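You operate a simulated robot arm through the tools that you are given. There is no shell and no other tool. Be economical: measure what you need, move in short steps, check, and stop when the job is done.

You are at the controls of a simulated robot arm. One attempt, no reset.

Task
Put the thick silver disc on top of the orange brick. Fetch the tall blue jar and set it on the top of the black case. Take the grey buffer and put it on top of the orange reel. Take the squat cream tin and put it on the beige card. Put the flat grey box on the cream sheet. Put the small pads box on the top of the small grey chest. Pull the right top drawer open. The order is free. Set down upright: tall blue jar, grey buffer.

Only the result counts: the job must be done as asked and must still hold three seconds after the hand-in. Knocking over, shifting, dropping, spilling or breaking anything else fails it. Flat cloth is picked up by pressing the open fingertips on it (5 to 10 N) and closing them slowly along it; thin cloth reads only 2 to 8 mm in the jaws.

Robot
A 7-joint arm with a fingered hand on a trunk, on a base that drives. Base frame: it is fixed to the floor where the robot stands at the start and does not move with it; the origin is under the middle of the robot, x ahead of it, y to its left, z up; the surface under the hand at the start is at about z = 0.885. Readings come in m, degrees, newtons and seconds.
With the tool pointing down near the work surface it reaches from about 0.3 to 0.7 m from the robot's upright axis, wherever it stands. Its first joint turns from -166.0 to 166.0 degrees. Places, roughly: beige card (10x8x2 cm) [-2, 4.2, 0.8]; cream sheet (34x25x2 cm) [-3.7, 3.3, 1]; flat grey box (13x8x3 cm) [-2, 4.7, 1.2]; grey buffer (5x5x7 cm) [2.4, 1.1, 0.8]; orange brick (6x8x5 cm) [2.6, 4.6, 0.8]; orange reel (8x8x4 cm) [2.5, 2.5, 0.8]; right top drawer [-4.1, 4.2, 0.5]; small pads box [-1.75, 5, 0.75]; squat cream tin (6x6x5 cm) [-1.9, 3.7, 0.8]; tall blue jar (8x8x12 cm) [2.6, 0.8, 0.9]; thick silver disc (5x5x2 cm) [0.6, 0.1, 0.9]; top of the black case (16x22 cm) [-1.58, 2.72, 1]; top of the small grey chest (12x15 cm) [-1.74, 4.22, 0.96]. Payload 4 kg.
The TCP is the grasp point between the finger pads, 0.026 m short of the fingertips. In the tool frame z runs along the fingers and y along their closing line. The gripper opens to 0.148 m. The gripper's body begins 0.073 m behind the TCP. The gripper is a hand of 3 fingers: y runs from the thumb to the fingers, the wrist lies at [0, 0, -0.239] in the tool frame.
Orientation is told as [roll, pitch, yaw] about the base's x, y, z axes, in that order, counted from this pose: with the fingers straight down and closing along the base's y, the tool's x points along the base's -x, its y along +y and its z along -z.

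Tools
- The arm moves only by the tool servo_tool. Its argument "moves" is a list of rows, each a list of 6 numbers: the shift along the base's x, y, z in m, then the turn, a rotation vector about the base's x, y, z in degrees. In form: [[x, y, z, ax, ay, az], ...]. A call has 1 to 12 rows; each row is the pose to reach, as a shift and turn from the pose commanded when the call began. Rows are played at 5 a second. More than 0.05 m and 8.6 degrees between two rows, and nothing of the call is played. A pose out of reach is approached as far as the arm can. The call stops where the force on the tool passes 40 N (or 10 N more than at its start, if that is more) or the arm is blocked; 0.2 s more then pass. In this call time passes only in rows, and 0.2 s behind the last. The reply holds the time, the measured pose of the TCP, the force on the tool along the base axes, the opening and the grip force, in the units named above and with some noise, with the torque about the TCP (base axes, N m) and any sound that the robot's microphone picked up, and new pictures: "show" is both (left out), scene, wrist or none.
- Cameras (640 x 400 px; columns grow to the right, rows downward): "scene" is now at [0.0272, 0.1282, 1.5463]; the picture's right is [-0.25, -0.97, 0.00], its down [-0.55, 0.14, -0.83] and it looks along [0.80, -0.21, -0.56] (base axes); focal length 280 px, centre (320, 200). "wrist" rides on the gripper at [0.068, -0.039, -0.09] in the tool frame; the picture's right is [0.50, 0.87, 0.00], its down [-0.66, 0.38, -0.65] and it looks along [-0.57, 0.33, 0.76] (tool axes); focal length 222 px, centre (320, 200).
- raise_lower(by): slides the trunk up (or, below 0, down) by that many m; the arm and the scene camera ride with it, the base frame stays. It gives what a move gives, with no picture.
- roll_base(legs): drives the robot by 1 to 6 legs, each [ahead, left, turn to the left] in m, m and degrees, along the robot's own axes; the way and the turn of a leg run together, so that a leg with both is an arc; at most 1.5 m and 180 degrees a leg. The arm and the cameras ride along, it lands a little off, and it stops where it bumps. It gives what a move gives, and a new picture of the scene camera.
- finger_targets(finger1, finger2, thumb_bend): sets how far each is bent, from 0 (flat) to 1 (curled in); at 0.3 the hand is open as for a grip, at 0.7 the pads meet at the TCP. One left out holds its place. A second passes; each finger stops where it meets its share of the squeeze, and holds until it gets a number again. It is the only way to open and close the hand. It gives what a move gives, with no picture; readings hold the bend of each and the force on the fingers (four entries, about 0 where the hand has none), thumb and palm.
- turn_head(pan, tilt): turns the head with the scene camera to pan (to the left, within 155 degrees either way) and tilt (down, from -29 to 69), counted from straight ahead of the robot. It gives what a move gives, and a new picture of the scene camera.
- measure_at(camera, pixels): for up to 12 pixels [column, row] of the newest picture of that camera ("zoom" is the newest enlarged one), the place [x, y, z] in the base frame of the surface seen there, good to about 0.003 m. No time passes.
- zoom(camera, box): a new picture of the part [left, top, right, bottom] of that camera's present view, enlarged. No time passes.
- job_done(): hands the job in; it is judged then, once.

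Keep the steps short. Do not move on a guess: measure, check each grasp and each placing, and mend mistakes. In all there are 131 turns and 260 pictures (those below and enlarged ones count). Leave the gripper open and the arm clear of the work at the hand-in unless told otherwise, and finish with a single line.

The tools are called after "Emit:" as name(argument=value, ...) on one line, values as JSON. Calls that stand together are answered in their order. servo_tool: Moves the arm, as the interface text tells. Its arguments: {"type":"object","properties":{"moves":{"type":"array","items":{"type":"array","items":{"type":"number"}}},"show":{"type":"string","enum":["both","scene","wrist","none"]}},"required":["moves"]} The other tools are called the same way: raise_lower (by) slides the trunk up or down; finger_targets (finger1, finger2, thumb_bend) moves the fingers one by one; roll_base (legs) drives the base; turn_head (pan, tilt) turns the head that bears the scene camera; measure_at (camera, pixels) gives the place of the surface under pixels of a picture; zoom (camera, box) takes an enlarged picture of a part of a camera's view; job_done () hands the job in.

At the start:

```text
time_s: 0.0
position: [0.495, 0.1098, 1.1935]
orientation: [0.0, -0.1, 0.0]
contact_force: [0.6, -0.8, -0.2]
wrist_torque: [0.02, 0.0, -0.01]
gripper_width: 0.1481
grasp_force: 0.1
shape: jaw
bend: [0.3, 0.3, 0.3]
finger forces: [0.0, 0.0, 0.0, 0.0, 0.0, 0.0]
trunk travel left (down, up): [-0.5, 0.09]
robot x, y, heading: [-0.0019, 0.002, -0.0]
head pan, tilt: [-14.4, 34.4]
```

scene: 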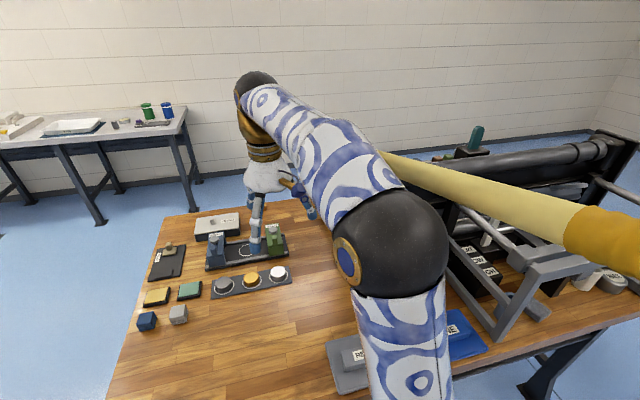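
wrist: 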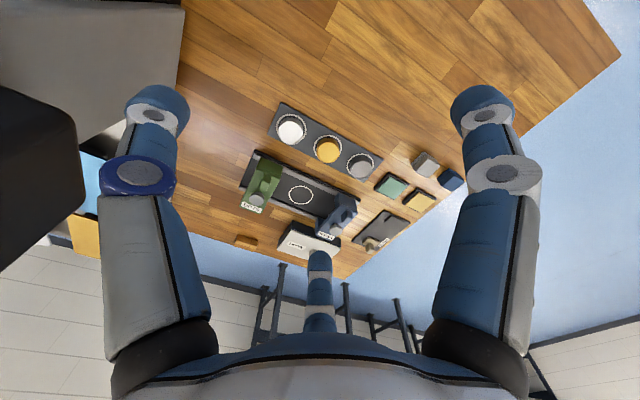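

I see a tray of three discs near (250,280). I'll zoom in on it and measure.

Emit:
zoom(camera="scene", box=[130, 190, 330, 340])

Emit:
measure_at(camera="scene", pixels=[[223, 282], [250, 279], [278, 272], [240, 295], [262, 250], [156, 297], [189, 290], [147, 321], [178, 313]])

```text
2.67 times, centred on (230, 265) of scene
```

zoom: 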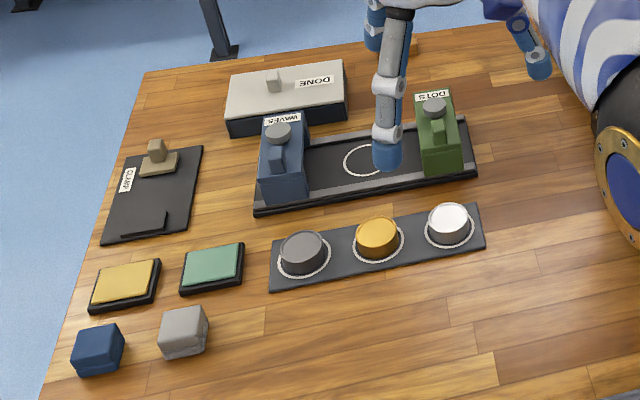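

```text
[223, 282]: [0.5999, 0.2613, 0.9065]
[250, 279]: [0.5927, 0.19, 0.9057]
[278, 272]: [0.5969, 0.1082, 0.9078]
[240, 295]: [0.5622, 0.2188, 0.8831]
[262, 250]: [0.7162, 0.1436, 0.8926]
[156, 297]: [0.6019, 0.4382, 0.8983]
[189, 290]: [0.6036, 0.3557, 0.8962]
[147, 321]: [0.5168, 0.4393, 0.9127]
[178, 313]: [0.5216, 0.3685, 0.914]
```

The silver disc is the right-hand one, its top at (0.597, 0.108, 0.908). I'll half-close the fingers first so they miss the neighbours, then move above it.

Emit:
finger_targets(finger1=0.42, finger2=0.42, thumb_bend=0.42)

Emit:
servo_tool(moves=[[0.034, -0.001, -0.03, 0, 0, 0], [0.068, -0.002, -0.06, 0, 0, 0], [0.102, -0.002, -0.09, 0, 0, 0], [0.102, -0.002, -0.13, 0, 0, 0], [0.102, -0.002, -0.17, 0, 0, 0], [0.102, -0.002, -0.21, 0, 0, 0], [0.102, -0.002, -0.23, 0, 0, 0]])

```text
time_s: 1.0
position: [0.4948, 0.1093, 1.1945]
orientation: [0.1, -0.1, 0.0]
contact_force: [0.0, -0.7, -0.4]
wrist_torque: [-0.02, 0.0, 0.04]
gripper_width: 0.0892
grasp_force: 0.0
shape: fingers
bend: [0.42, 0.42, 0.42]
finger forces: [0.0, 0.1, 0.0, 0.0, 0.0, 0.0]
trunk travel left (down, up): [-0.5, 0.09]
robot x, y, heading: [0.0011, 0.0034, 0.2]
head pan, tilt: [-14.4, 34.4]
```

```text
time_s: 2.6
position: [0.5958, 0.1095, 0.9653]
orientation: [0.1, 0.0, 0.0]
contact_force: [0.3, -0.7, 0.9]
wrist_torque: [-0.01, -0.02, 0.04]
gripper_width: 0.0889
grasp_force: 0.1
shape: fingers
bend: [0.42, 0.42, 0.42]
finger forces: [0.0, 0.1, 0.0, 0.1, 0.1, 0.1]
trunk travel left (down, up): [-0.5, 0.09]
robot x, y, heading: [0.0017, 0.0011, 0.2]
head pan, tilt: [-14.4, 34.4]
```

scene: 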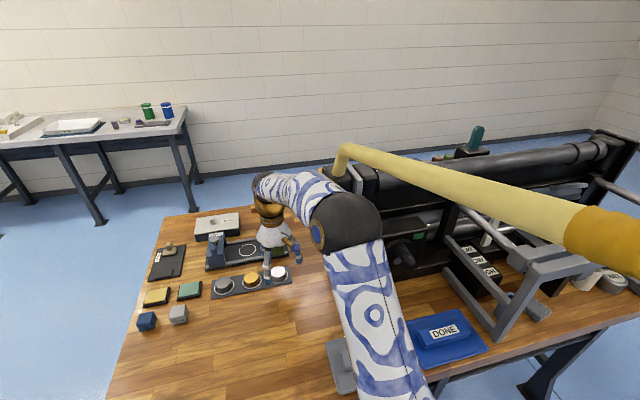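
wrist: 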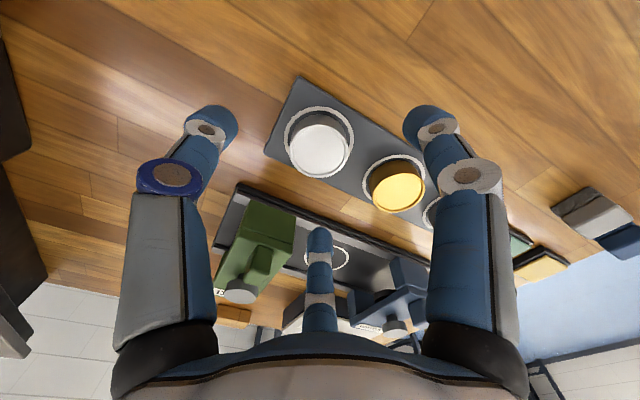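

The disc is centred under the TCP (pixel 320,148). Descending.

Emit:
servo_tool(moves=[[0.001, -0.001, -0.02, 0, 0, 0], [0.001, -0.001, -0.035, 0, 0, 0], [0.001, -0.001, -0.045, 0, 0, 0]], show="wrist")

Emit:
finger_targets(finger1=0.62, finger2=0.62, thumb_bend=0.62)

```text
time_s: 3.4
position: [0.5988, 0.1079, 0.9195]
orientation: [0.0, 0.0, 0.0]
contact_force: [0.1, -0.6, 0.0]
wrist_torque: [0.01, 0.0, 0.02]
gripper_width: 0.0889
grasp_force: 0.2
shape: fingers
bend: [0.42, 0.42, 0.42]
finger forces: [0.0, 0.0, 0.1, 0.0, 0.1, 0.1]
trunk travel left (down, up): [-0.5, 0.09]
robot x, y, heading: [-0.0024, -0.0062, -0.0]
head pan, tilt: [-14.4, 34.4]
```

wrist: 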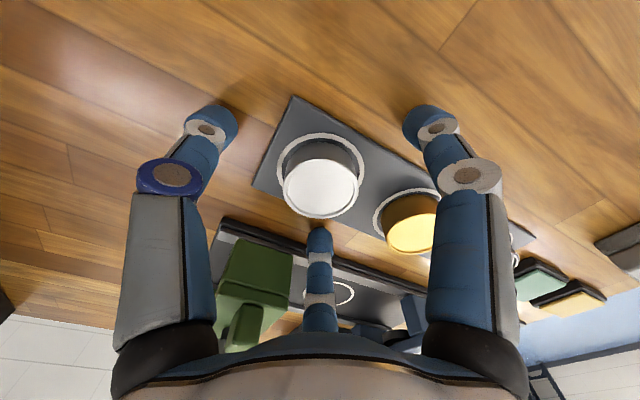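

```text
time_s: 4.4
position: [0.5967, 0.1078, 0.9212]
orientation: [0.1, -0.3, -0.1]
contact_force: [6.4, -1.3, 27.4]
wrist_torque: [0.29, -0.48, 0.1]
gripper_width: 0.0432
grasp_force: 22.7
shape: fingers
bend: [0.54, 0.52, 0.59]
finger forces: [14.0, 21.3, 0.0, 0.1, 10.0, 0.1]
trunk travel left (down, up): [-0.5, 0.09]
robot x, y, heading: [-0.0008, 0.0018, 0.2]
head pan, tilt: [-14.4, 34.4]
```

Upward force of 27 N while gripping; looking before lifting.

Emit:
zoom(camera="wrist", box=[160, 60, 480, 260])

Emit:
zoom(camera="scene", box=[200, 220, 320, 310])

```text
2.00 times, centred on (320, 160) of wrist
```

zoom: 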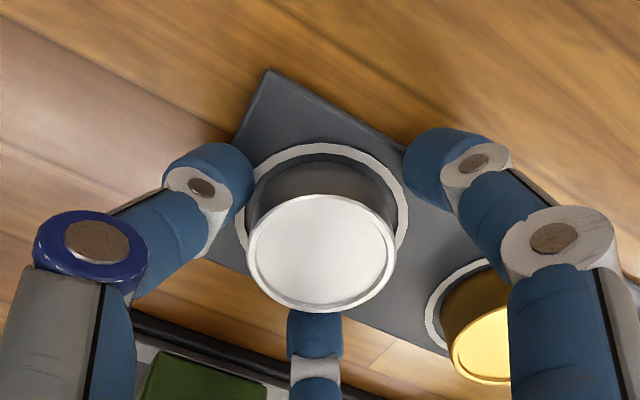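

```text
4.44 times, centred on (260, 265) of scene
```

zoom: 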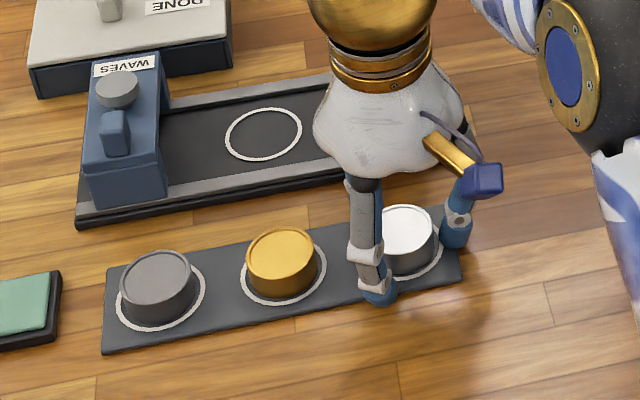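

The fingertips press on the tray. Opening a bit, rising 7 mm, closing again.

Emit:
finger_targets(finger1=0.47, finger2=0.47, thumb_bend=0.47)

Emit:
servo_tool(moves=[[0, 0, 0.007, 0, 0, 0]], show="none")

Emit:
finger_targets(finger1=0.62, finger2=0.62, thumb_bend=0.62)

Emit:
zoom(camera="wrist", box=[160, 60, 480, 260])

```text
time_s: 5.4
position: [0.5962, 0.1071, 0.9199]
orientation: [0.1, -0.1, -0.1]
contact_force: [-2.2, -2.9, 20.2]
wrist_torque: [0.3, -0.75, -0.05]
gripper_width: 0.0715
grasp_force: 11.2
shape: fingers
bend: [0.47, 0.49, 0.47]
finger forces: [0.0, 22.7, 0.0, 0.0, 0.0, 0.0]
trunk travel left (down, up): [-0.5, 0.09]
robot x, y, heading: [0.0035, 0.0002, 0.0]
head pan, tilt: [-14.4, 34.4]
```

```text
time_s: 5.8
position: [0.596, 0.1086, 0.9246]
orientation: [-0.1, 0.1, 0.2]
contact_force: [0.7, -0.7, -0.7]
wrist_torque: [-0.02, 0.03, 0.04]
gripper_width: 0.0716
grasp_force: 0.1
shape: fingers
bend: [0.47, 0.47, 0.47]
finger forces: [0.0, 0.1, 0.0, 0.0, 0.1, 0.0]
trunk travel left (down, up): [-0.5, 0.09]
robot x, y, heading: [-0.0015, -0.0019, -0.1]
head pan, tilt: [-14.4, 34.4]
```

```text
time_s: 6.8
position: [0.5973, 0.1082, 0.9271]
orientation: [0.0, 0.0, 0.0]
contact_force: [0.6, -0.3, 0.8]
wrist_torque: [-0.03, 0.01, 0.01]
gripper_width: 0.032
grasp_force: 5.0
shape: fingers
bend: [0.59, 0.58, 0.6]
finger forces: [2.3, 3.3, 0.0, 0.0, 3.4, 0.0]
trunk travel left (down, up): [-0.5, 0.09]
robot x, y, heading: [0.001, -0.0027, -0.2]
head pan, tilt: [-14.4, 34.4]
```

```text
2.00 times, centred on (320, 160) of wrist
```

zoom: 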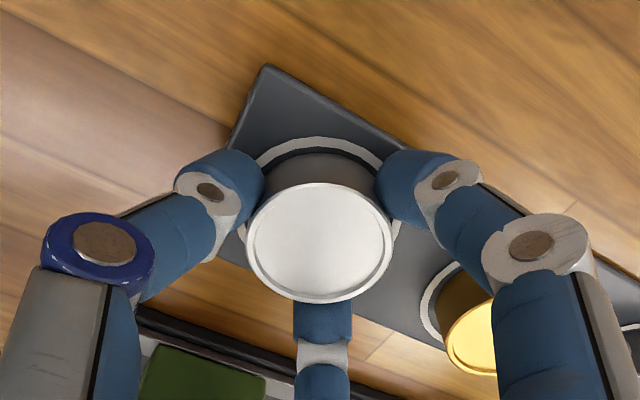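

All three fingers touch the disc. Squeezing firmer, then lifting.

Emit:
finger_targets(finger1=0.68, finger2=0.68, thumb_bend=0.68)

Emit:
servo_tool(moves=[[0, 0, 0.02, 0, 0, 0], [0, 0, 0.06, 0, 0, 0], [-0.02, 0, 0.1, 0, 0, 0], [-0.05, 0, 0.14, 0, 0, 0], [-0.08, 0, 0.18, 0, 0, 0], [-0.11, 0, 0.22, 0, 0, 0], [-0.14, 0, 0.26, 0, 0, 0]])

```text
time_s: 7.8
position: [0.597, 0.1064, 0.9254]
orientation: [0.0, 0.0, 0.1]
contact_force: [-0.9, 1.0, 0.0]
wrist_torque: [-0.01, -0.02, -0.01]
gripper_width: 0.0305
grasp_force: 12.9
shape: fingers
bend: [0.59, 0.58, 0.62]
finger forces: [7.4, 8.6, 0.0, 0.0, 9.5, 0.1]
trunk travel left (down, up): [-0.5, 0.09]
robot x, y, heading: [0.001, 0.0017, 0.1]
head pan, tilt: [-14.4, 34.4]
```

```text
time_s: 9.4
position: [0.4597, 0.1079, 1.1873]
orientation: [-0.2, 0.0, 0.0]
contact_force: [-0.1, 0.2, -1.1]
wrist_torque: [0.03, 0.0, 0.0]
gripper_width: 0.0298
grasp_force: 12.5
shape: fingers
bend: [0.59, 0.58, 0.62]
finger forces: [7.3, 8.5, 0.0, 0.0, 9.6, 0.0]
trunk travel left (down, up): [-0.5, 0.09]
robot x, y, heading: [-0.0045, 0.0018, -0.1]
head pan, tilt: [-14.4, 34.4]
```

scene: 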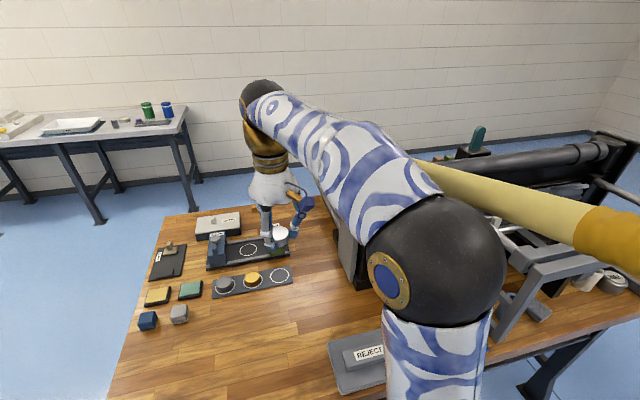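
wrist: 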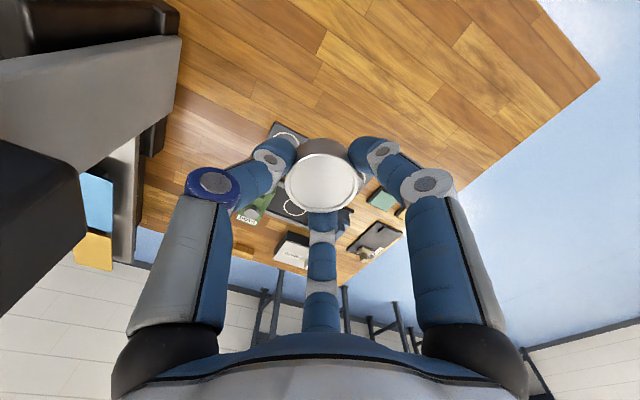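

Disc held. I'll look around to plan the drive.

Emit:
turn_head(pan=45, tilt=22)

Emit:
turn_head(pan=115, tilt=22)

Emit:
turn_head(pan=-60, tilt=22)

Emit:
turn_head(pan=0, tilt=10)

```text
time_s: 10.7
position: [0.4624, 0.1077, 1.1878]
orientation: [-0.3, 0.1, 0.0]
contact_force: [-0.1, 0.1, 0.4]
wrist_torque: [0.02, 0.03, 0.0]
gripper_width: 0.0303
grasp_force: 12.6
shape: fingers
bend: [0.59, 0.58, 0.62]
finger forces: [7.3, 8.5, 0.0, 0.0, 9.6, 0.0]
trunk travel left (down, up): [-0.5, 0.09]
robot x, y, heading: [-0.0005, 0.0004, -0.1]
head pan, tilt: [45.0, 22.0]
```

scene: 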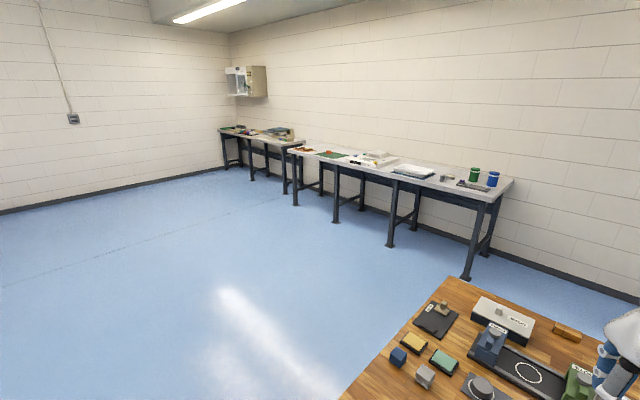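

```text
time_s: 12.1
position: [0.4623, 0.1087, 1.187]
orientation: [-0.2, 0.1, 0.1]
contact_force: [-0.4, 0.7, -1.3]
wrist_torque: [0.0, 0.0, 0.04]
gripper_width: 0.0302
grasp_force: 12.7
shape: fingers
bend: [0.59, 0.58, 0.62]
finger forces: [7.3, 8.5, 0.0, 0.0, 9.5, 0.1]
trunk travel left (down, up): [-0.5, 0.09]
robot x, y, heading: [-0.0017, 0.0001, -0.0]
head pan, tilt: [115.0, 22.0]
```

scene: 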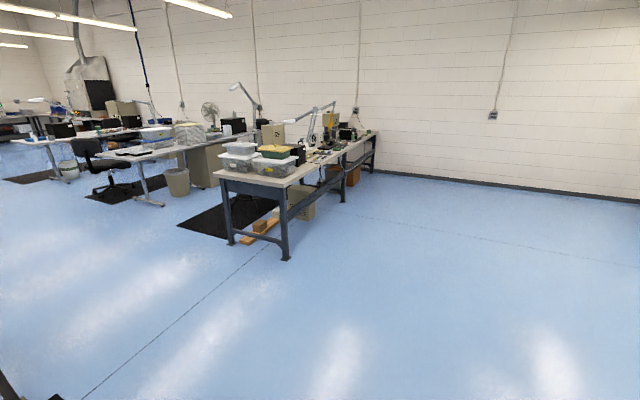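

```text
time_s: 14.7
position: [0.4637, 0.1068, 1.1869]
orientation: [-0.2, 0.0, -0.1]
contact_force: [0.1, 0.1, -1.1]
wrist_torque: [-0.01, -0.02, 0.03]
gripper_width: 0.0305
grasp_force: 12.3
shape: fingers
bend: [0.59, 0.58, 0.62]
finger forces: [7.3, 8.5, 0.0, 0.0, 9.7, 0.1]
trunk travel left (down, up): [-0.5, 0.09]
robot x, y, heading: [-0.0019, 0.0037, -0.0]
head pan, tilt: [-60.0, 22.0]
```

scene: 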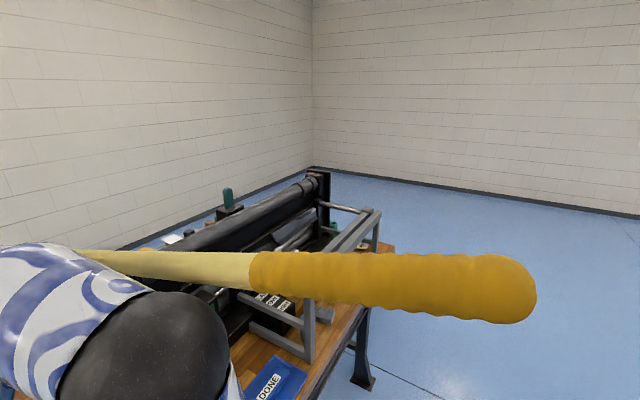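

```text
time_s: 16.0
position: [0.4624, 0.1064, 1.1876]
orientation: [-0.2, 0.0, 0.0]
contact_force: [0.0, -1.0, -0.3]
wrist_torque: [0.0, -0.03, 0.0]
gripper_width: 0.0305
grasp_force: 12.7
shape: fingers
bend: [0.59, 0.58, 0.62]
finger forces: [7.3, 8.5, 0.0, 0.0, 9.6, 0.0]
trunk travel left (down, up): [-0.5, 0.09]
robot x, y, heading: [-0.0029, -0.0011, -0.0]
head pan, tilt: [0.0, 10.0]
```

scene: 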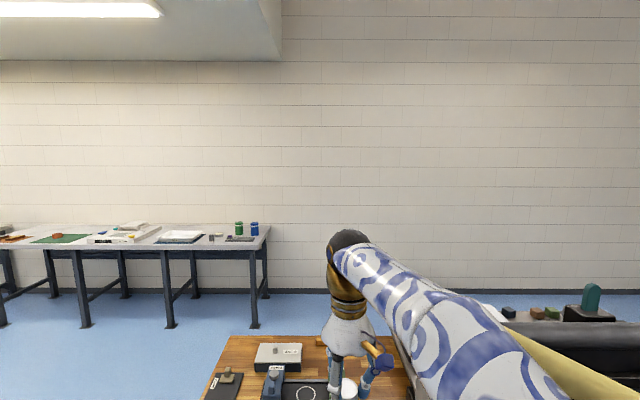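

Measuring the bench along the far wall and the near table edge.

Emit:
measure_at(camera="scene", pixels=[[60, 250], [180, 248], [255, 243], [254, 228], [239, 228], [238, 239], [215, 237], [58, 236], [85, 325], [255, 326], [130, 237], [205, 398]])

Emit:
turn_head(pan=70, tilt=15)

```text
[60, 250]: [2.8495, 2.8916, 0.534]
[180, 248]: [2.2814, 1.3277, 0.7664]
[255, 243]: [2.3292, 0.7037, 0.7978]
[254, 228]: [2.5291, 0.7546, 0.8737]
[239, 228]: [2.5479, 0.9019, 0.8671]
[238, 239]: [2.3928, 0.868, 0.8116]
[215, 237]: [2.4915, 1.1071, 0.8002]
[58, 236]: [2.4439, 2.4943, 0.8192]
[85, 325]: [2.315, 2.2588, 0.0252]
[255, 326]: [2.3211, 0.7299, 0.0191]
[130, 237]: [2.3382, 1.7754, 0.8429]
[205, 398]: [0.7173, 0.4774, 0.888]
```

```text
time_s: 17.4
position: [0.462, 0.1073, 1.1883]
orientation: [-0.3, 0.0, 0.0]
contact_force: [0.5, -0.8, -0.5]
wrist_torque: [0.01, 0.02, -0.08]
gripper_width: 0.03
grasp_force: 12.8
shape: fingers
bend: [0.59, 0.58, 0.62]
finger forces: [7.3, 8.5, 0.1, 0.1, 9.6, 0.1]
trunk travel left (down, up): [-0.5, 0.09]
robot x, y, heading: [0.0015, 0.0005, -0.0]
head pan, tilt: [70.0, 15.0]
```

scene: 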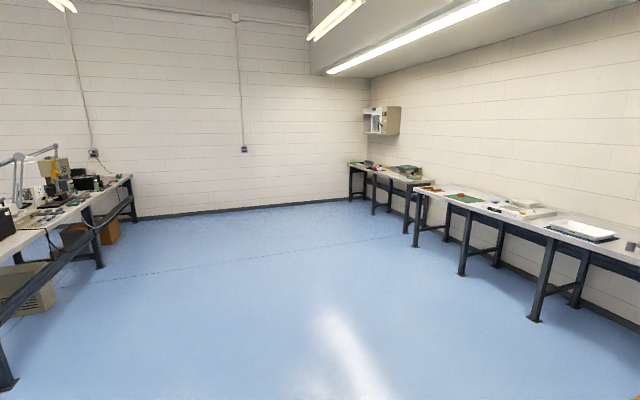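

The bench front edge is x≈2.28, top ≈0.79. I'll drive left and then ahead to about (1.65, 4.5).

Emit:
roll_base(legs=[[0, 1.5, 0], [0.9, 1.5, 0], [0.7, 1.5, 0]])

Emit:
turn_head(pan=5, tilt=35)

```text
refused: leg 2 is longer than a leg can be; nothing moved
```

```text
time_s: 18.8
position: [0.4613, 0.1067, 1.1876]
orientation: [-0.2, 0.1, 0.0]
contact_force: [0.2, -0.3, -0.6]
wrist_torque: [-0.01, 0.0, -0.02]
gripper_width: 0.0303
grasp_force: 11.9
shape: fingers
bend: [0.59, 0.58, 0.62]
finger forces: [7.3, 8.5, 0.0, 0.0, 9.5, 0.0]
trunk travel left (down, up): [-0.5, 0.09]
robot x, y, heading: [0.0005, -0.004, 0.2]
head pan, tilt: [5.0, 35.0]
```

scene: 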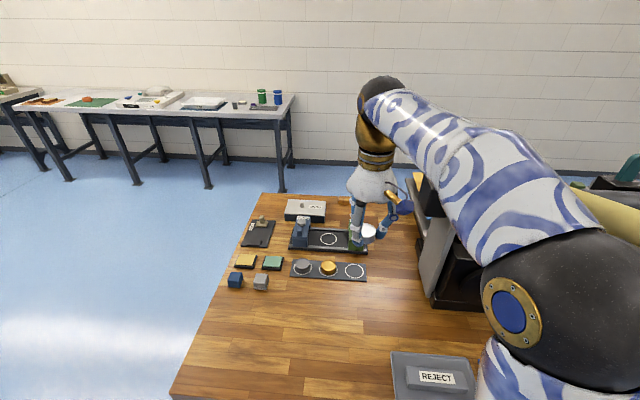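

Emit:
roll_base(legs=[[0, 1.4, 0], [0.6, 1.3, 0], [0.6, 1.3, 0], [0.45, 0.6, 0]])

```text
time_s: 42.9
position: [2.0395, 4.735, 1.1876]
orientation: [-0.1, 0.1, 0.8]
contact_force: [0.6, -0.3, 0.1]
wrist_torque: [-0.02, -0.02, 0.01]
gripper_width: 0.0302
grasp_force: 12.5
shape: fingers
bend: [0.59, 0.58, 0.62]
finger forces: [7.2, 8.6, 0.0, 0.0, 9.6, 0.1]
trunk travel left (down, up): [-0.5, 0.09]
robot x, y, heading: [1.5787, 4.6227, 1.3]
head pan, tilt: [5.0, 35.0]
```

scene: 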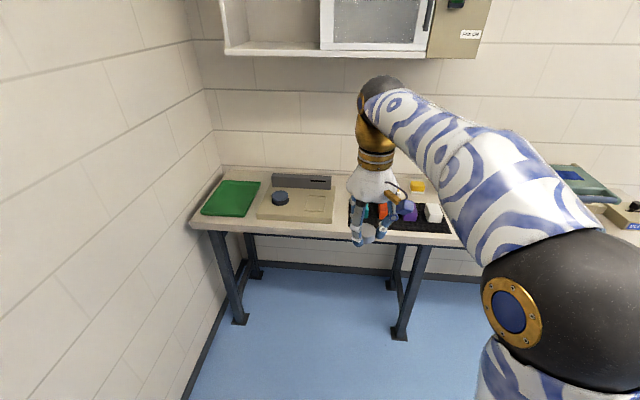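

Zooming on the tray with coloured bricks and measuring it plus the table edge and the cabinet.

Emit:
zoom(camera="scene", box=[330, 160, 490, 260])

Emit:
measure_at(camera="scene", pixels=[[382, 210], [417, 187], [432, 212], [440, 240], [260, 52], [400, 50], [300, 235], [350, 205], [458, 45]])

```text
4.00 times, centred on (410, 210) of scene
```

zoom: 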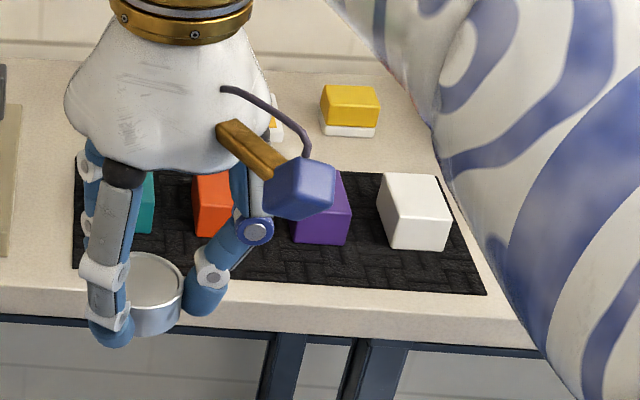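

```text
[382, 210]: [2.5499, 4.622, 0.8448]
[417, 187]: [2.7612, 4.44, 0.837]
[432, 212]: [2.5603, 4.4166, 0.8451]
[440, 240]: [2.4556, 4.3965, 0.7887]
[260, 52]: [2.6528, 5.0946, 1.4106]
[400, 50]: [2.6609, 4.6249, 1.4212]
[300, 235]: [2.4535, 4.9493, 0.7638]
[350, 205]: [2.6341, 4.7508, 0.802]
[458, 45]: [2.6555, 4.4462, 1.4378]
```

Brick top ~ (2.57, 4.62, 0.845), bench front x≈2.43. Driving closer.

Emit:
roll_base(legs=[[0.46, -0.13, -1.3]])

Emit:
turn_head(pan=-5, tilt=50)

```text
time_s: 45.8
position: [2.5125, 4.596, 1.1886]
orientation: [0.0, 0.1, -0.6]
contact_force: [0.9, 0.1, -1.1]
wrist_torque: [-0.03, -0.02, 0.03]
gripper_width: 0.0303
grasp_force: 13.1
shape: fingers
bend: [0.59, 0.58, 0.62]
finger forces: [7.1, 8.6, 0.1, 0.0, 9.6, 0.0]
trunk travel left (down, up): [-0.5, 0.09]
robot x, y, heading: [2.0499, 4.4963, -0.5]
head pan, tilt: [5.0, 35.0]
```

scene: 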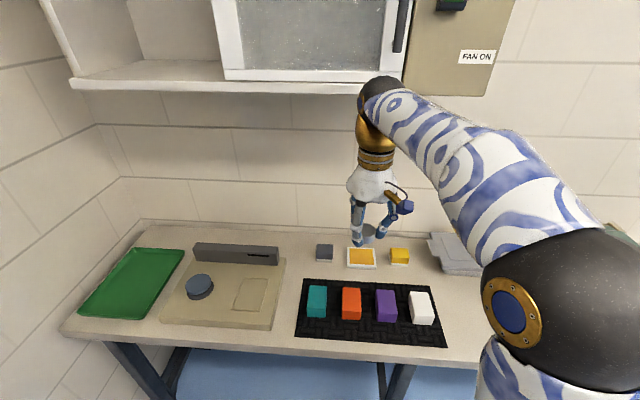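

```text
time_s: 46.6
position: [2.5113, 4.5974, 1.1875]
orientation: [0.0, 0.0, -0.6]
contact_force: [0.6, -0.4, -0.1]
wrist_torque: [-0.01, 0.0, 0.0]
gripper_width: 0.0302
grasp_force: 13.2
shape: fingers
bend: [0.59, 0.58, 0.62]
finger forces: [7.3, 8.7, 0.1, 0.0, 9.6, 0.0]
trunk travel left (down, up): [-0.5, 0.09]
robot x, y, heading: [2.0501, 4.498, -0.6]
head pan, tilt: [-5.0, 50.0]
```

scene: 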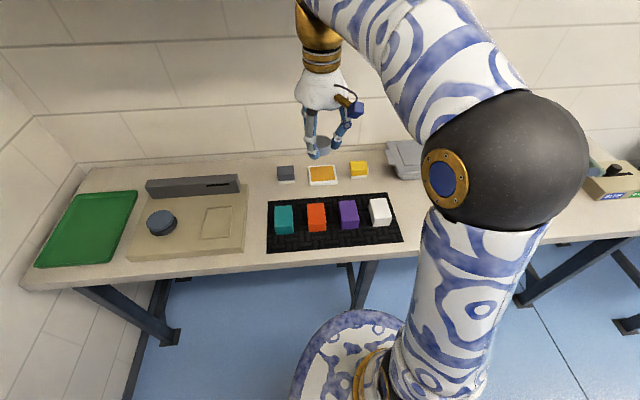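

Emit:
zoom(camera="scene", box=[250, 140, 410, 260])

Emit:
measure_at(camera="scene", pixels=[[316, 211], [316, 206], [316, 217], [308, 211], [324, 211], [322, 175], [346, 209], [358, 168], [284, 213], [325, 146]])

```text
3.33 times, centred on (330, 200) of scene
```

zoom: 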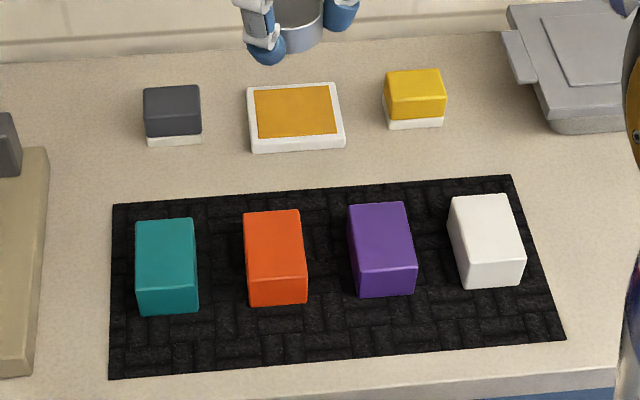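

```text
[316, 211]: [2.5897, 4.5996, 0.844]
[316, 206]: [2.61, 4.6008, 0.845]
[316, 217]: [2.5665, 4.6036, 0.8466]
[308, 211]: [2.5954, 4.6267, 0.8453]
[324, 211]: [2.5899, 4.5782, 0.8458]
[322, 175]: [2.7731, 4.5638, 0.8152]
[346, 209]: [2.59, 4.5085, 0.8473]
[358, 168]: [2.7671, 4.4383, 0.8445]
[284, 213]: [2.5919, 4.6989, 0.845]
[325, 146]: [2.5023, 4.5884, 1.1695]
```

Brick top centre (2.582, 4.602, 0.845). Moving over it and down to just above.

Emit:
servo_tool(moves=[[0.035, 0.003, -0.03, 0, 0, 0], [0.07, 0.005, -0.06, 0, 0, 0], [0.07, 0.005, -0.11, 0, 0, 0], [0.07, 0.005, -0.16, 0, 0, 0], [0.07, 0.005, -0.21, 0, 0, 0], [0.07, 0.005, -0.25, 0, 0, 0], [0.07, 0.005, -0.28, 0, 0, 0]])

```text
time_s: 48.2
position: [2.5856, 4.6018, 0.9061]
orientation: [0.0, 0.0, -0.6]
contact_force: [0.3, -0.6, -0.3]
wrist_torque: [-0.01, 0.01, 0.0]
gripper_width: 0.0299
grasp_force: 12.5
shape: fingers
bend: [0.59, 0.58, 0.62]
finger forces: [7.1, 8.5, 0.0, 0.0, 9.4, 0.0]
trunk travel left (down, up): [-0.5, 0.09]
robot x, y, heading: [2.0503, 4.5011, -0.7]
head pan, tilt: [-5.0, 50.0]
```

scene: 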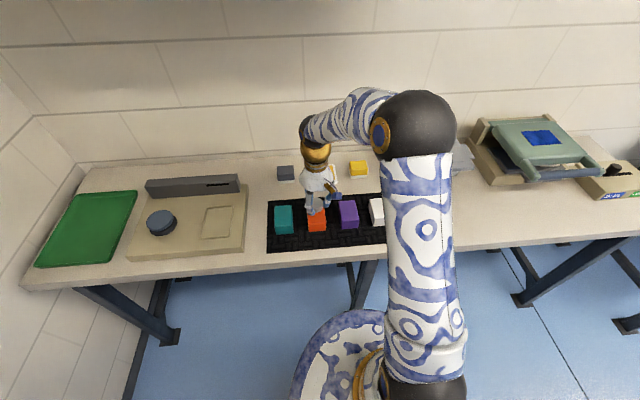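
wrist: 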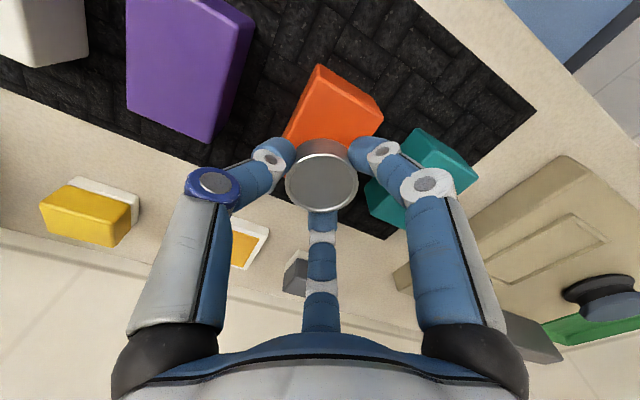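

Lowering in small steps to feel contact.

Emit:
servo_tool(moves=[[-0.002, 0, -0.008, 0, 0, 0], [-0.002, 0, -0.014, 0, 0, 0], [-0.002, 0, -0.018, 0, 0, 0]], show="none")

Emit:
zoom(camera="scene", box=[280, 170, 360, 240])

```text
time_s: 49.0
position: [2.5797, 4.6017, 0.8892]
orientation: [0.0, 0.1, -0.6]
contact_force: [1.1, 0.6, -1.0]
wrist_torque: [0.01, 0.0, 0.06]
gripper_width: 0.0304
grasp_force: 12.4
shape: fingers
bend: [0.59, 0.58, 0.62]
finger forces: [7.2, 8.5, 0.1, 0.0, 9.4, 0.0]
trunk travel left (down, up): [-0.5, 0.09]
robot x, y, heading: [2.0432, 4.5022, -0.5]
head pan, tilt: [-5.0, 50.0]
```

```text
5.71 times, centred on (320, 205) of scene
```

zoom: 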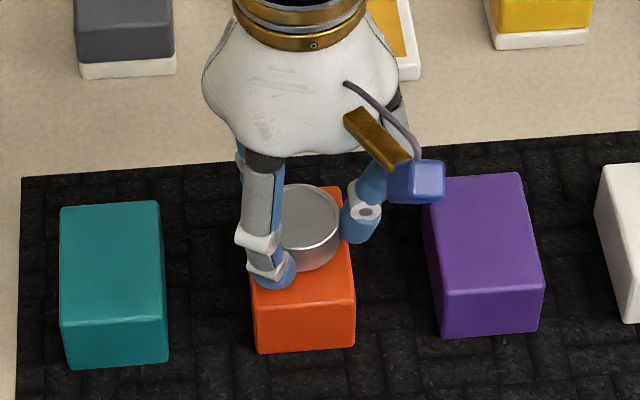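

Almost there. A few more mm.

Emit:
servo_tool(moves=[[0, 0, -0.002, 0, 0, 0], [0, 0, -0.004, 0, 0, 0]], show="none")

```text
time_s: 49.6
position: [2.5801, 4.6013, 0.8852]
orientation: [0.0, -0.1, -0.6]
contact_force: [0.2, 1.3, 0.2]
wrist_torque: [-0.01, 0.03, -0.01]
gripper_width: 0.03
grasp_force: 12.3
shape: fingers
bend: [0.59, 0.58, 0.62]
finger forces: [7.2, 8.5, 0.0, 0.0, 9.4, 0.1]
trunk travel left (down, up): [-0.5, 0.09]
robot x, y, heading: [2.0471, 4.4981, -0.6]
head pan, tilt: [-5.0, 50.0]
```

Emit:
servo_tool(moves=[[0, 0, -0.002, 0, 0, 0], [0, 0, -0.004, 0, 0, 0]], show="none")

```text
time_s: 50.2
position: [2.5793, 4.6016, 0.8838]
orientation: [0.0, 0.0, -0.7]
contact_force: [-0.1, 0.5, 2.7]
wrist_torque: [0.02, 0.0, -0.03]
gripper_width: 0.0299
grasp_force: 13.1
shape: fingers
bend: [0.59, 0.58, 0.62]
finger forces: [7.4, 8.6, 0.0, 0.0, 9.6, 0.0]
trunk travel left (down, up): [-0.5, 0.09]
robot x, y, heading: [2.0542, 4.4978, -0.5]
head pan, tilt: [-5.0, 50.0]
```

Contact (2.7 N). Releasing and rising.

Emit:
finger_targets(finger1=0.48, finger2=0.48, thumb_bend=0.48)

Emit:
servo_tool(moves=[[0, 0, 0.03, 0, 0, 0], [0, 0, 0.07, 0, 0, 0], [0, 0, 0.12, 0, 0, 0], [-0.03, 0, 0.16, 0, 0, 0], [-0.07, 0, 0.2, 0, 0, 0], [-0.1, 0, 0.24, 0, 0, 0], [-0.1, 0, 0.28, 0, 0, 0]], show="scene")

Emit:
zoom(camera="scene", box=[280, 170, 360, 240])

```text
time_s: 51.2
position: [2.579, 4.6008, 0.8817]
orientation: [0.0, 0.0, -0.6]
contact_force: [0.2, -0.6, 0.2]
wrist_torque: [-0.02, -0.01, 0.01]
gripper_width: 0.0684
grasp_force: 0.1
shape: fingers
bend: [0.48, 0.48, 0.48]
finger forces: [0.0, 0.0, 0.0, 0.0, 0.1, 0.0]
trunk travel left (down, up): [-0.5, 0.09]
robot x, y, heading: [2.0495, 4.4967, -0.6]
head pan, tilt: [-5.0, 50.0]
```

```text
refused: row 5 steps farther than a row can; nothing moved
```

```text
5.71 times, centred on (320, 205) of scene
```

zoom: 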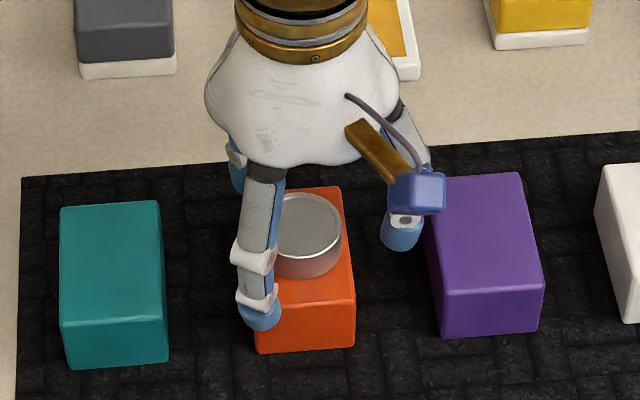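

Emit:
servo_tool(moves=[[0, 0, 0.03, 0, 0, 0], [0, 0, 0.07, 0, 0, 0], [0, 0, 0.12, 0, 0, 0], [-0.03, 0, 0.155, 0, 0, 0], [-0.06, 0, 0.19, 0, 0, 0], [-0.09, 0, 0.225, 0, 0, 0], [-0.12, 0, 0.26, 0, 0, 0], [-0.14, 0, 0.29, 0, 0, 0]], show="scene")

Emit:
zoom(camera="scene", box=[280, 170, 360, 240])

```text
time_s: 53.0
position: [2.4403, 4.6025, 1.1694]
orientation: [0.0, -0.1, -0.6]
contact_force: [0.0, -0.5, -0.4]
wrist_torque: [0.02, -0.01, 0.01]
gripper_width: 0.0684
grasp_force: 0.0
shape: fingers
bend: [0.48, 0.48, 0.48]
finger forces: [0.0, 0.1, 0.1, 0.0, 0.1, 0.0]
trunk travel left (down, up): [-0.5, 0.09]
robot x, y, heading: [2.0508, 4.4976, -0.6]
head pan, tilt: [-5.0, 50.0]
```

scene: 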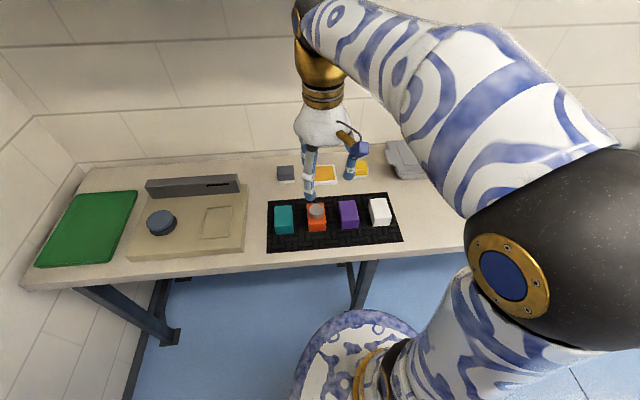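

```text
5.71 times, centred on (320, 205) of scene
```

zoom: 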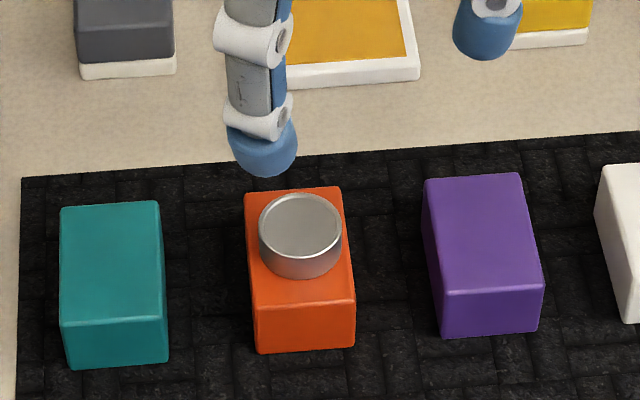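

Disc rests on the brick. Now to the grey buffer: back out and slide right along the bench.

Emit:
roll_base(legs=[[-0.35, 0, 0.6], [0, -1.4, 0], [0, -1.4, 0], [0.05, -0.6, 0]])

Emit:
turn_head(pan=5, tilt=40)

```text
time_s: 71.7
position: [1.986, 1.127, 1.1697]
orientation: [0.0, 0.1, -2.6]
contact_force: [0.2, -0.6, 0.0]
wrist_torque: [0.01, 0.02, 0.03]
gripper_width: 0.0685
grasp_force: 0.0
shape: fingers
bend: [0.48, 0.48, 0.48]
finger forces: [0.0, 0.0, 0.0, 0.0, 0.1, 0.1]
trunk travel left (down, up): [-0.5, 0.09]
robot x, y, heading: [1.5912, 1.0401, -2.6]
head pan, tilt: [-5.0, 50.0]
```

scene: 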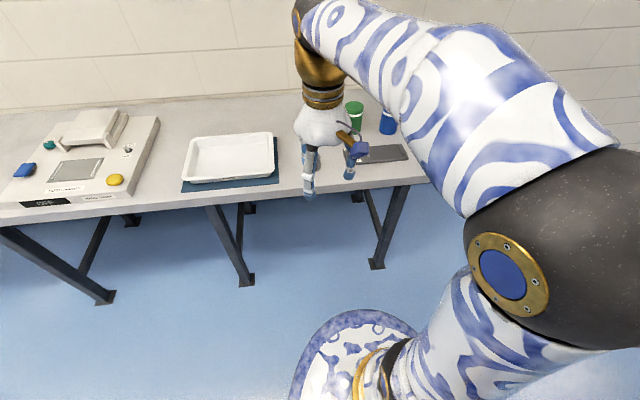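

```text
time_s: 72.4
position: [1.9862, 1.127, 1.1705]
orientation: [0.0, -0.1, -2.5]
contact_force: [-0.2, 0.2, -0.5]
wrist_torque: [0.0, -0.02, -0.01]
gripper_width: 0.0682
grasp_force: 0.0
shape: fingers
bend: [0.48, 0.48, 0.48]
finger forces: [0.0, 0.0, 0.0, 0.0, 0.0, 0.0]
trunk travel left (down, up): [-0.5, 0.09]
robot x, y, heading: [1.5872, 1.0372, -2.7]
head pan, tilt: [5.0, 40.0]
```

scene: 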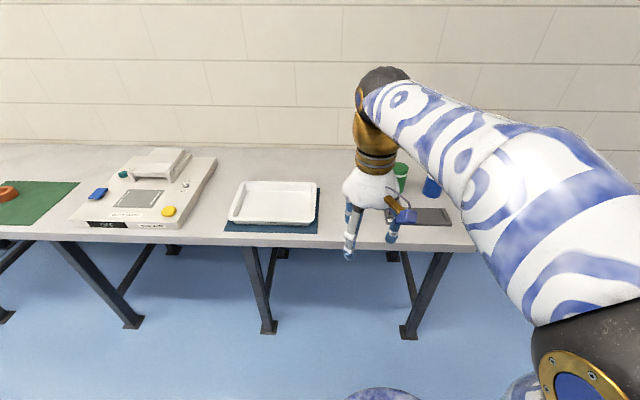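

Emit:
roll_base(legs=[[0.26, -0.12, 2.6]])

Emit:
turn_head(pan=5, tilt=52)

```text
time_s: 74.4
position: [2.2414, 1.0181, 1.1689]
orientation: [0.0, 0.0, -0.3]
contact_force: [-0.4, -0.3, -0.2]
wrist_torque: [0.02, -0.02, 0.03]
gripper_width: 0.0683
grasp_force: 0.0
shape: fingers
bend: [0.48, 0.48, 0.48]
finger forces: [0.0, 0.0, 0.0, 0.1, 0.0, 0.0]
trunk travel left (down, up): [-0.5, 0.09]
robot x, y, heading: [1.8481, 0.9099, -0.3]
head pan, tilt: [5.0, 40.0]
```

scene: 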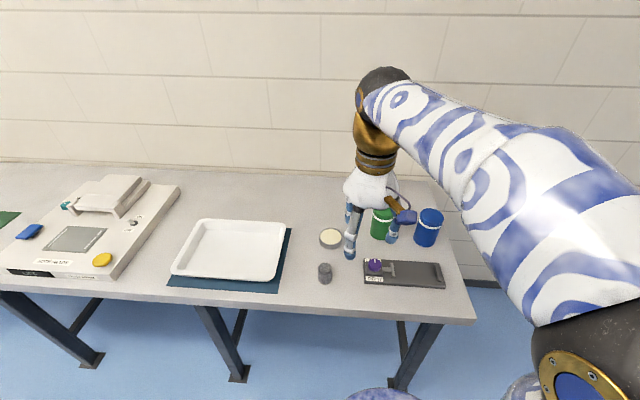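

```text
time_s: 75.1
position: [2.2408, 1.0202, 1.1698]
orientation: [0.0, 0.0, -0.4]
contact_force: [0.2, 0.5, 0.1]
wrist_torque: [0.0, -0.01, -0.01]
gripper_width: 0.0684
grasp_force: 0.2
shape: fingers
bend: [0.48, 0.48, 0.48]
finger forces: [0.1, 0.0, 0.0, 0.1, 0.0, 0.1]
trunk travel left (down, up): [-0.5, 0.09]
robot x, y, heading: [1.8483, 0.9119, -0.3]
head pan, tilt: [5.0, 52.0]
```

scene: 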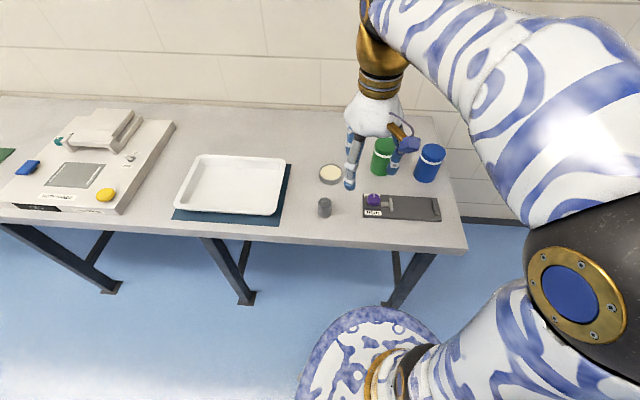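

Emit:
zoom(camera="scene", box=[290, 130, 450, 230])

Emit:
measure_at(camera="scene", pixels=[[325, 202], [325, 210], [324, 220], [373, 200], [332, 174], [433, 152], [427, 172], [384, 145], [400, 207]])

```text
4.00 times, centred on (370, 180) of scene
```

zoom: 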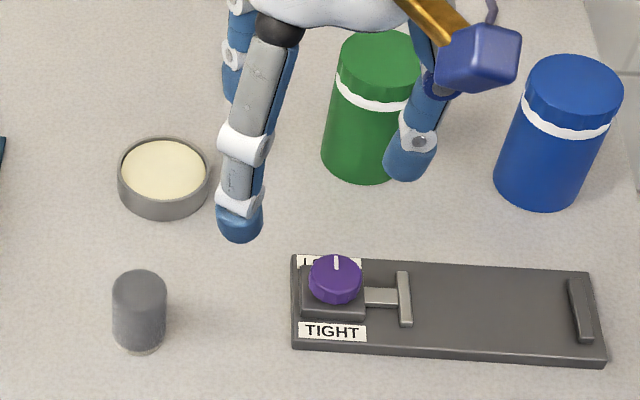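

```text
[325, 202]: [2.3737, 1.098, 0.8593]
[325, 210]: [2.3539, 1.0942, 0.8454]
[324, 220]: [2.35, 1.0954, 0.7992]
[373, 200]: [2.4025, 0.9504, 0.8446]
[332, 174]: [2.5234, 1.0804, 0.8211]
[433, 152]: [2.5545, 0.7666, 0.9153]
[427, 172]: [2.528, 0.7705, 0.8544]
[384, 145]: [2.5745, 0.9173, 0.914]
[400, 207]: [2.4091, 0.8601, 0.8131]
```

Grey buffer top centre ~(2.375, 1.096, 0.859), table 0.79. Moving over it.

Emit:
servo_tool(moves=[[0.035, 0.02, -0.02, 0, 0, 0], [0.07, 0.04, -0.04, 0, 0, 0], [0.105, 0.06, -0.06, 0, 0, 0], [0.134, 0.077, -0.08, 0, 0, 0], [0.134, 0.077, -0.13, 0, 0, 0], [0.134, 0.077, -0.18, 0, 0, 0], [0.134, 0.077, -0.22, 0, 0, 0]])

Emit:
finger_targets(finger1=0.42, finger2=0.42, thumb_bend=0.42)

```text
time_s: 76.7
position: [2.3745, 1.0996, 0.9484]
orientation: [0.0, 0.1, -0.2]
contact_force: [0.4, -1.0, 0.0]
wrist_torque: [-0.02, 0.0, 0.02]
gripper_width: 0.0683
grasp_force: 0.1
shape: fingers
bend: [0.48, 0.48, 0.48]
finger forces: [0.0, 0.1, 0.0, 0.0, 0.0, 0.1]
trunk travel left (down, up): [-0.5, 0.09]
robot x, y, heading: [1.8505, 0.914, -0.5]
head pan, tilt: [5.0, 52.0]
```

scene: 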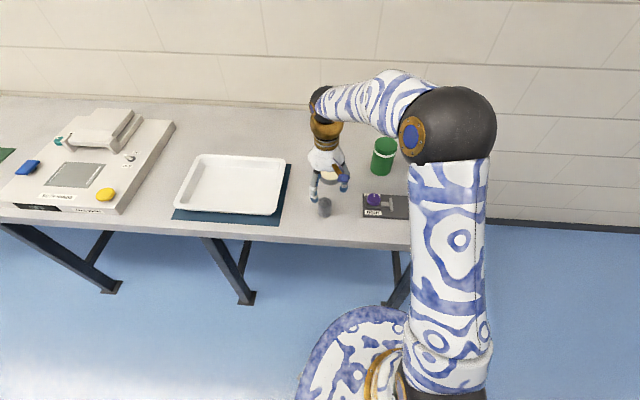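
wrist: 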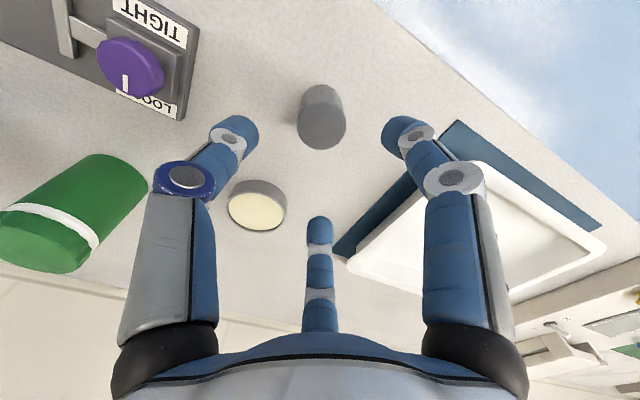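

```text
time_s: 77.7
position: [2.3742, 1.097, 0.9491]
orientation: [0.0, 0.0, -0.3]
contact_force: [0.4, -0.3, -0.4]
wrist_torque: [0.04, -0.01, -0.04]
gripper_width: 0.0881
grasp_force: 0.0
shape: fingers
bend: [0.42, 0.42, 0.42]
finger forces: [0.0, 0.0, 0.1, 0.1, 0.0, 0.1]
trunk travel left (down, up): [-0.5, 0.09]
robot x, y, heading: [1.849, 0.9123, -0.4]
head pan, tilt: [5.0, 52.0]
```

Centred. Descending to z≈0.845 and closing.

Emit:
servo_tool(moves=[[0, 0.001, -0.04, 0, 0, 0], [0, 0.001, -0.075, 0, 0, 0], [0, 0.001, -0.103, 0, 0, 0]], show="wrist")

Emit:
finger_targets(finger1=0.62, finger2=0.62, thumb_bend=0.62)

Emit:
zoom(camera="wrist", box=[160, 60, 480, 260])

```text
time_s: 78.5
position: [2.3736, 1.0992, 0.8467]
orientation: [0.0, -0.1, -0.3]
contact_force: [1.0, 0.7, 0.9]
wrist_torque: [-0.01, 0.01, -0.03]
gripper_width: 0.088
grasp_force: 0.2
shape: fingers
bend: [0.42, 0.42, 0.42]
finger forces: [0.1, 0.0, 0.1, 0.0, 0.0, 0.1]
trunk travel left (down, up): [-0.5, 0.09]
robot x, y, heading: [1.8501, 0.9145, -0.3]
head pan, tilt: [5.0, 52.0]
```

wrist: 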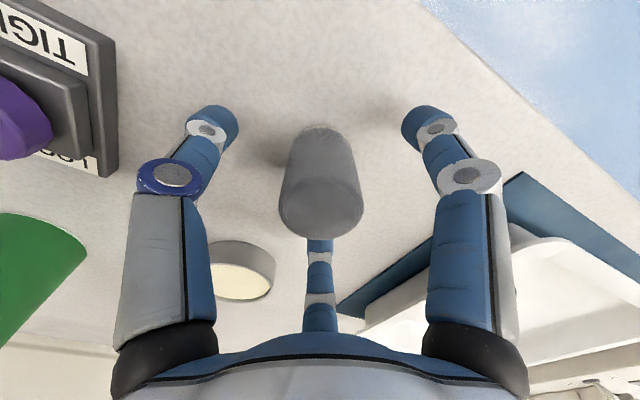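

```text
time_s: 79.5
position: [2.3754, 1.0999, 0.847]
orientation: [0.0, 0.0, -0.3]
contact_force: [0.3, 0.4, 0.6]
wrist_torque: [-0.02, 0.04, -0.02]
gripper_width: 0.0335
grasp_force: 4.2
shape: fingers
bend: [0.59, 0.6, 0.6]
finger forces: [2.9, 1.6, 0.1, 0.1, 3.1, 0.1]
trunk travel left (down, up): [-0.5, 0.09]
robot x, y, heading: [1.8509, 0.9133, -0.3]
head pan, tilt: [5.0, 52.0]
```

```text
2.00 times, centred on (320, 160) of wrist
```

zoom: 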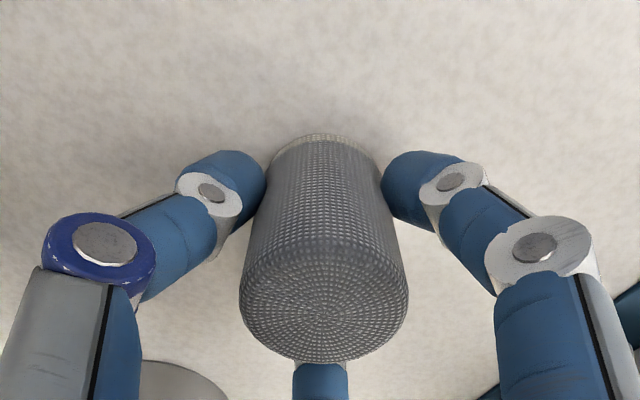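

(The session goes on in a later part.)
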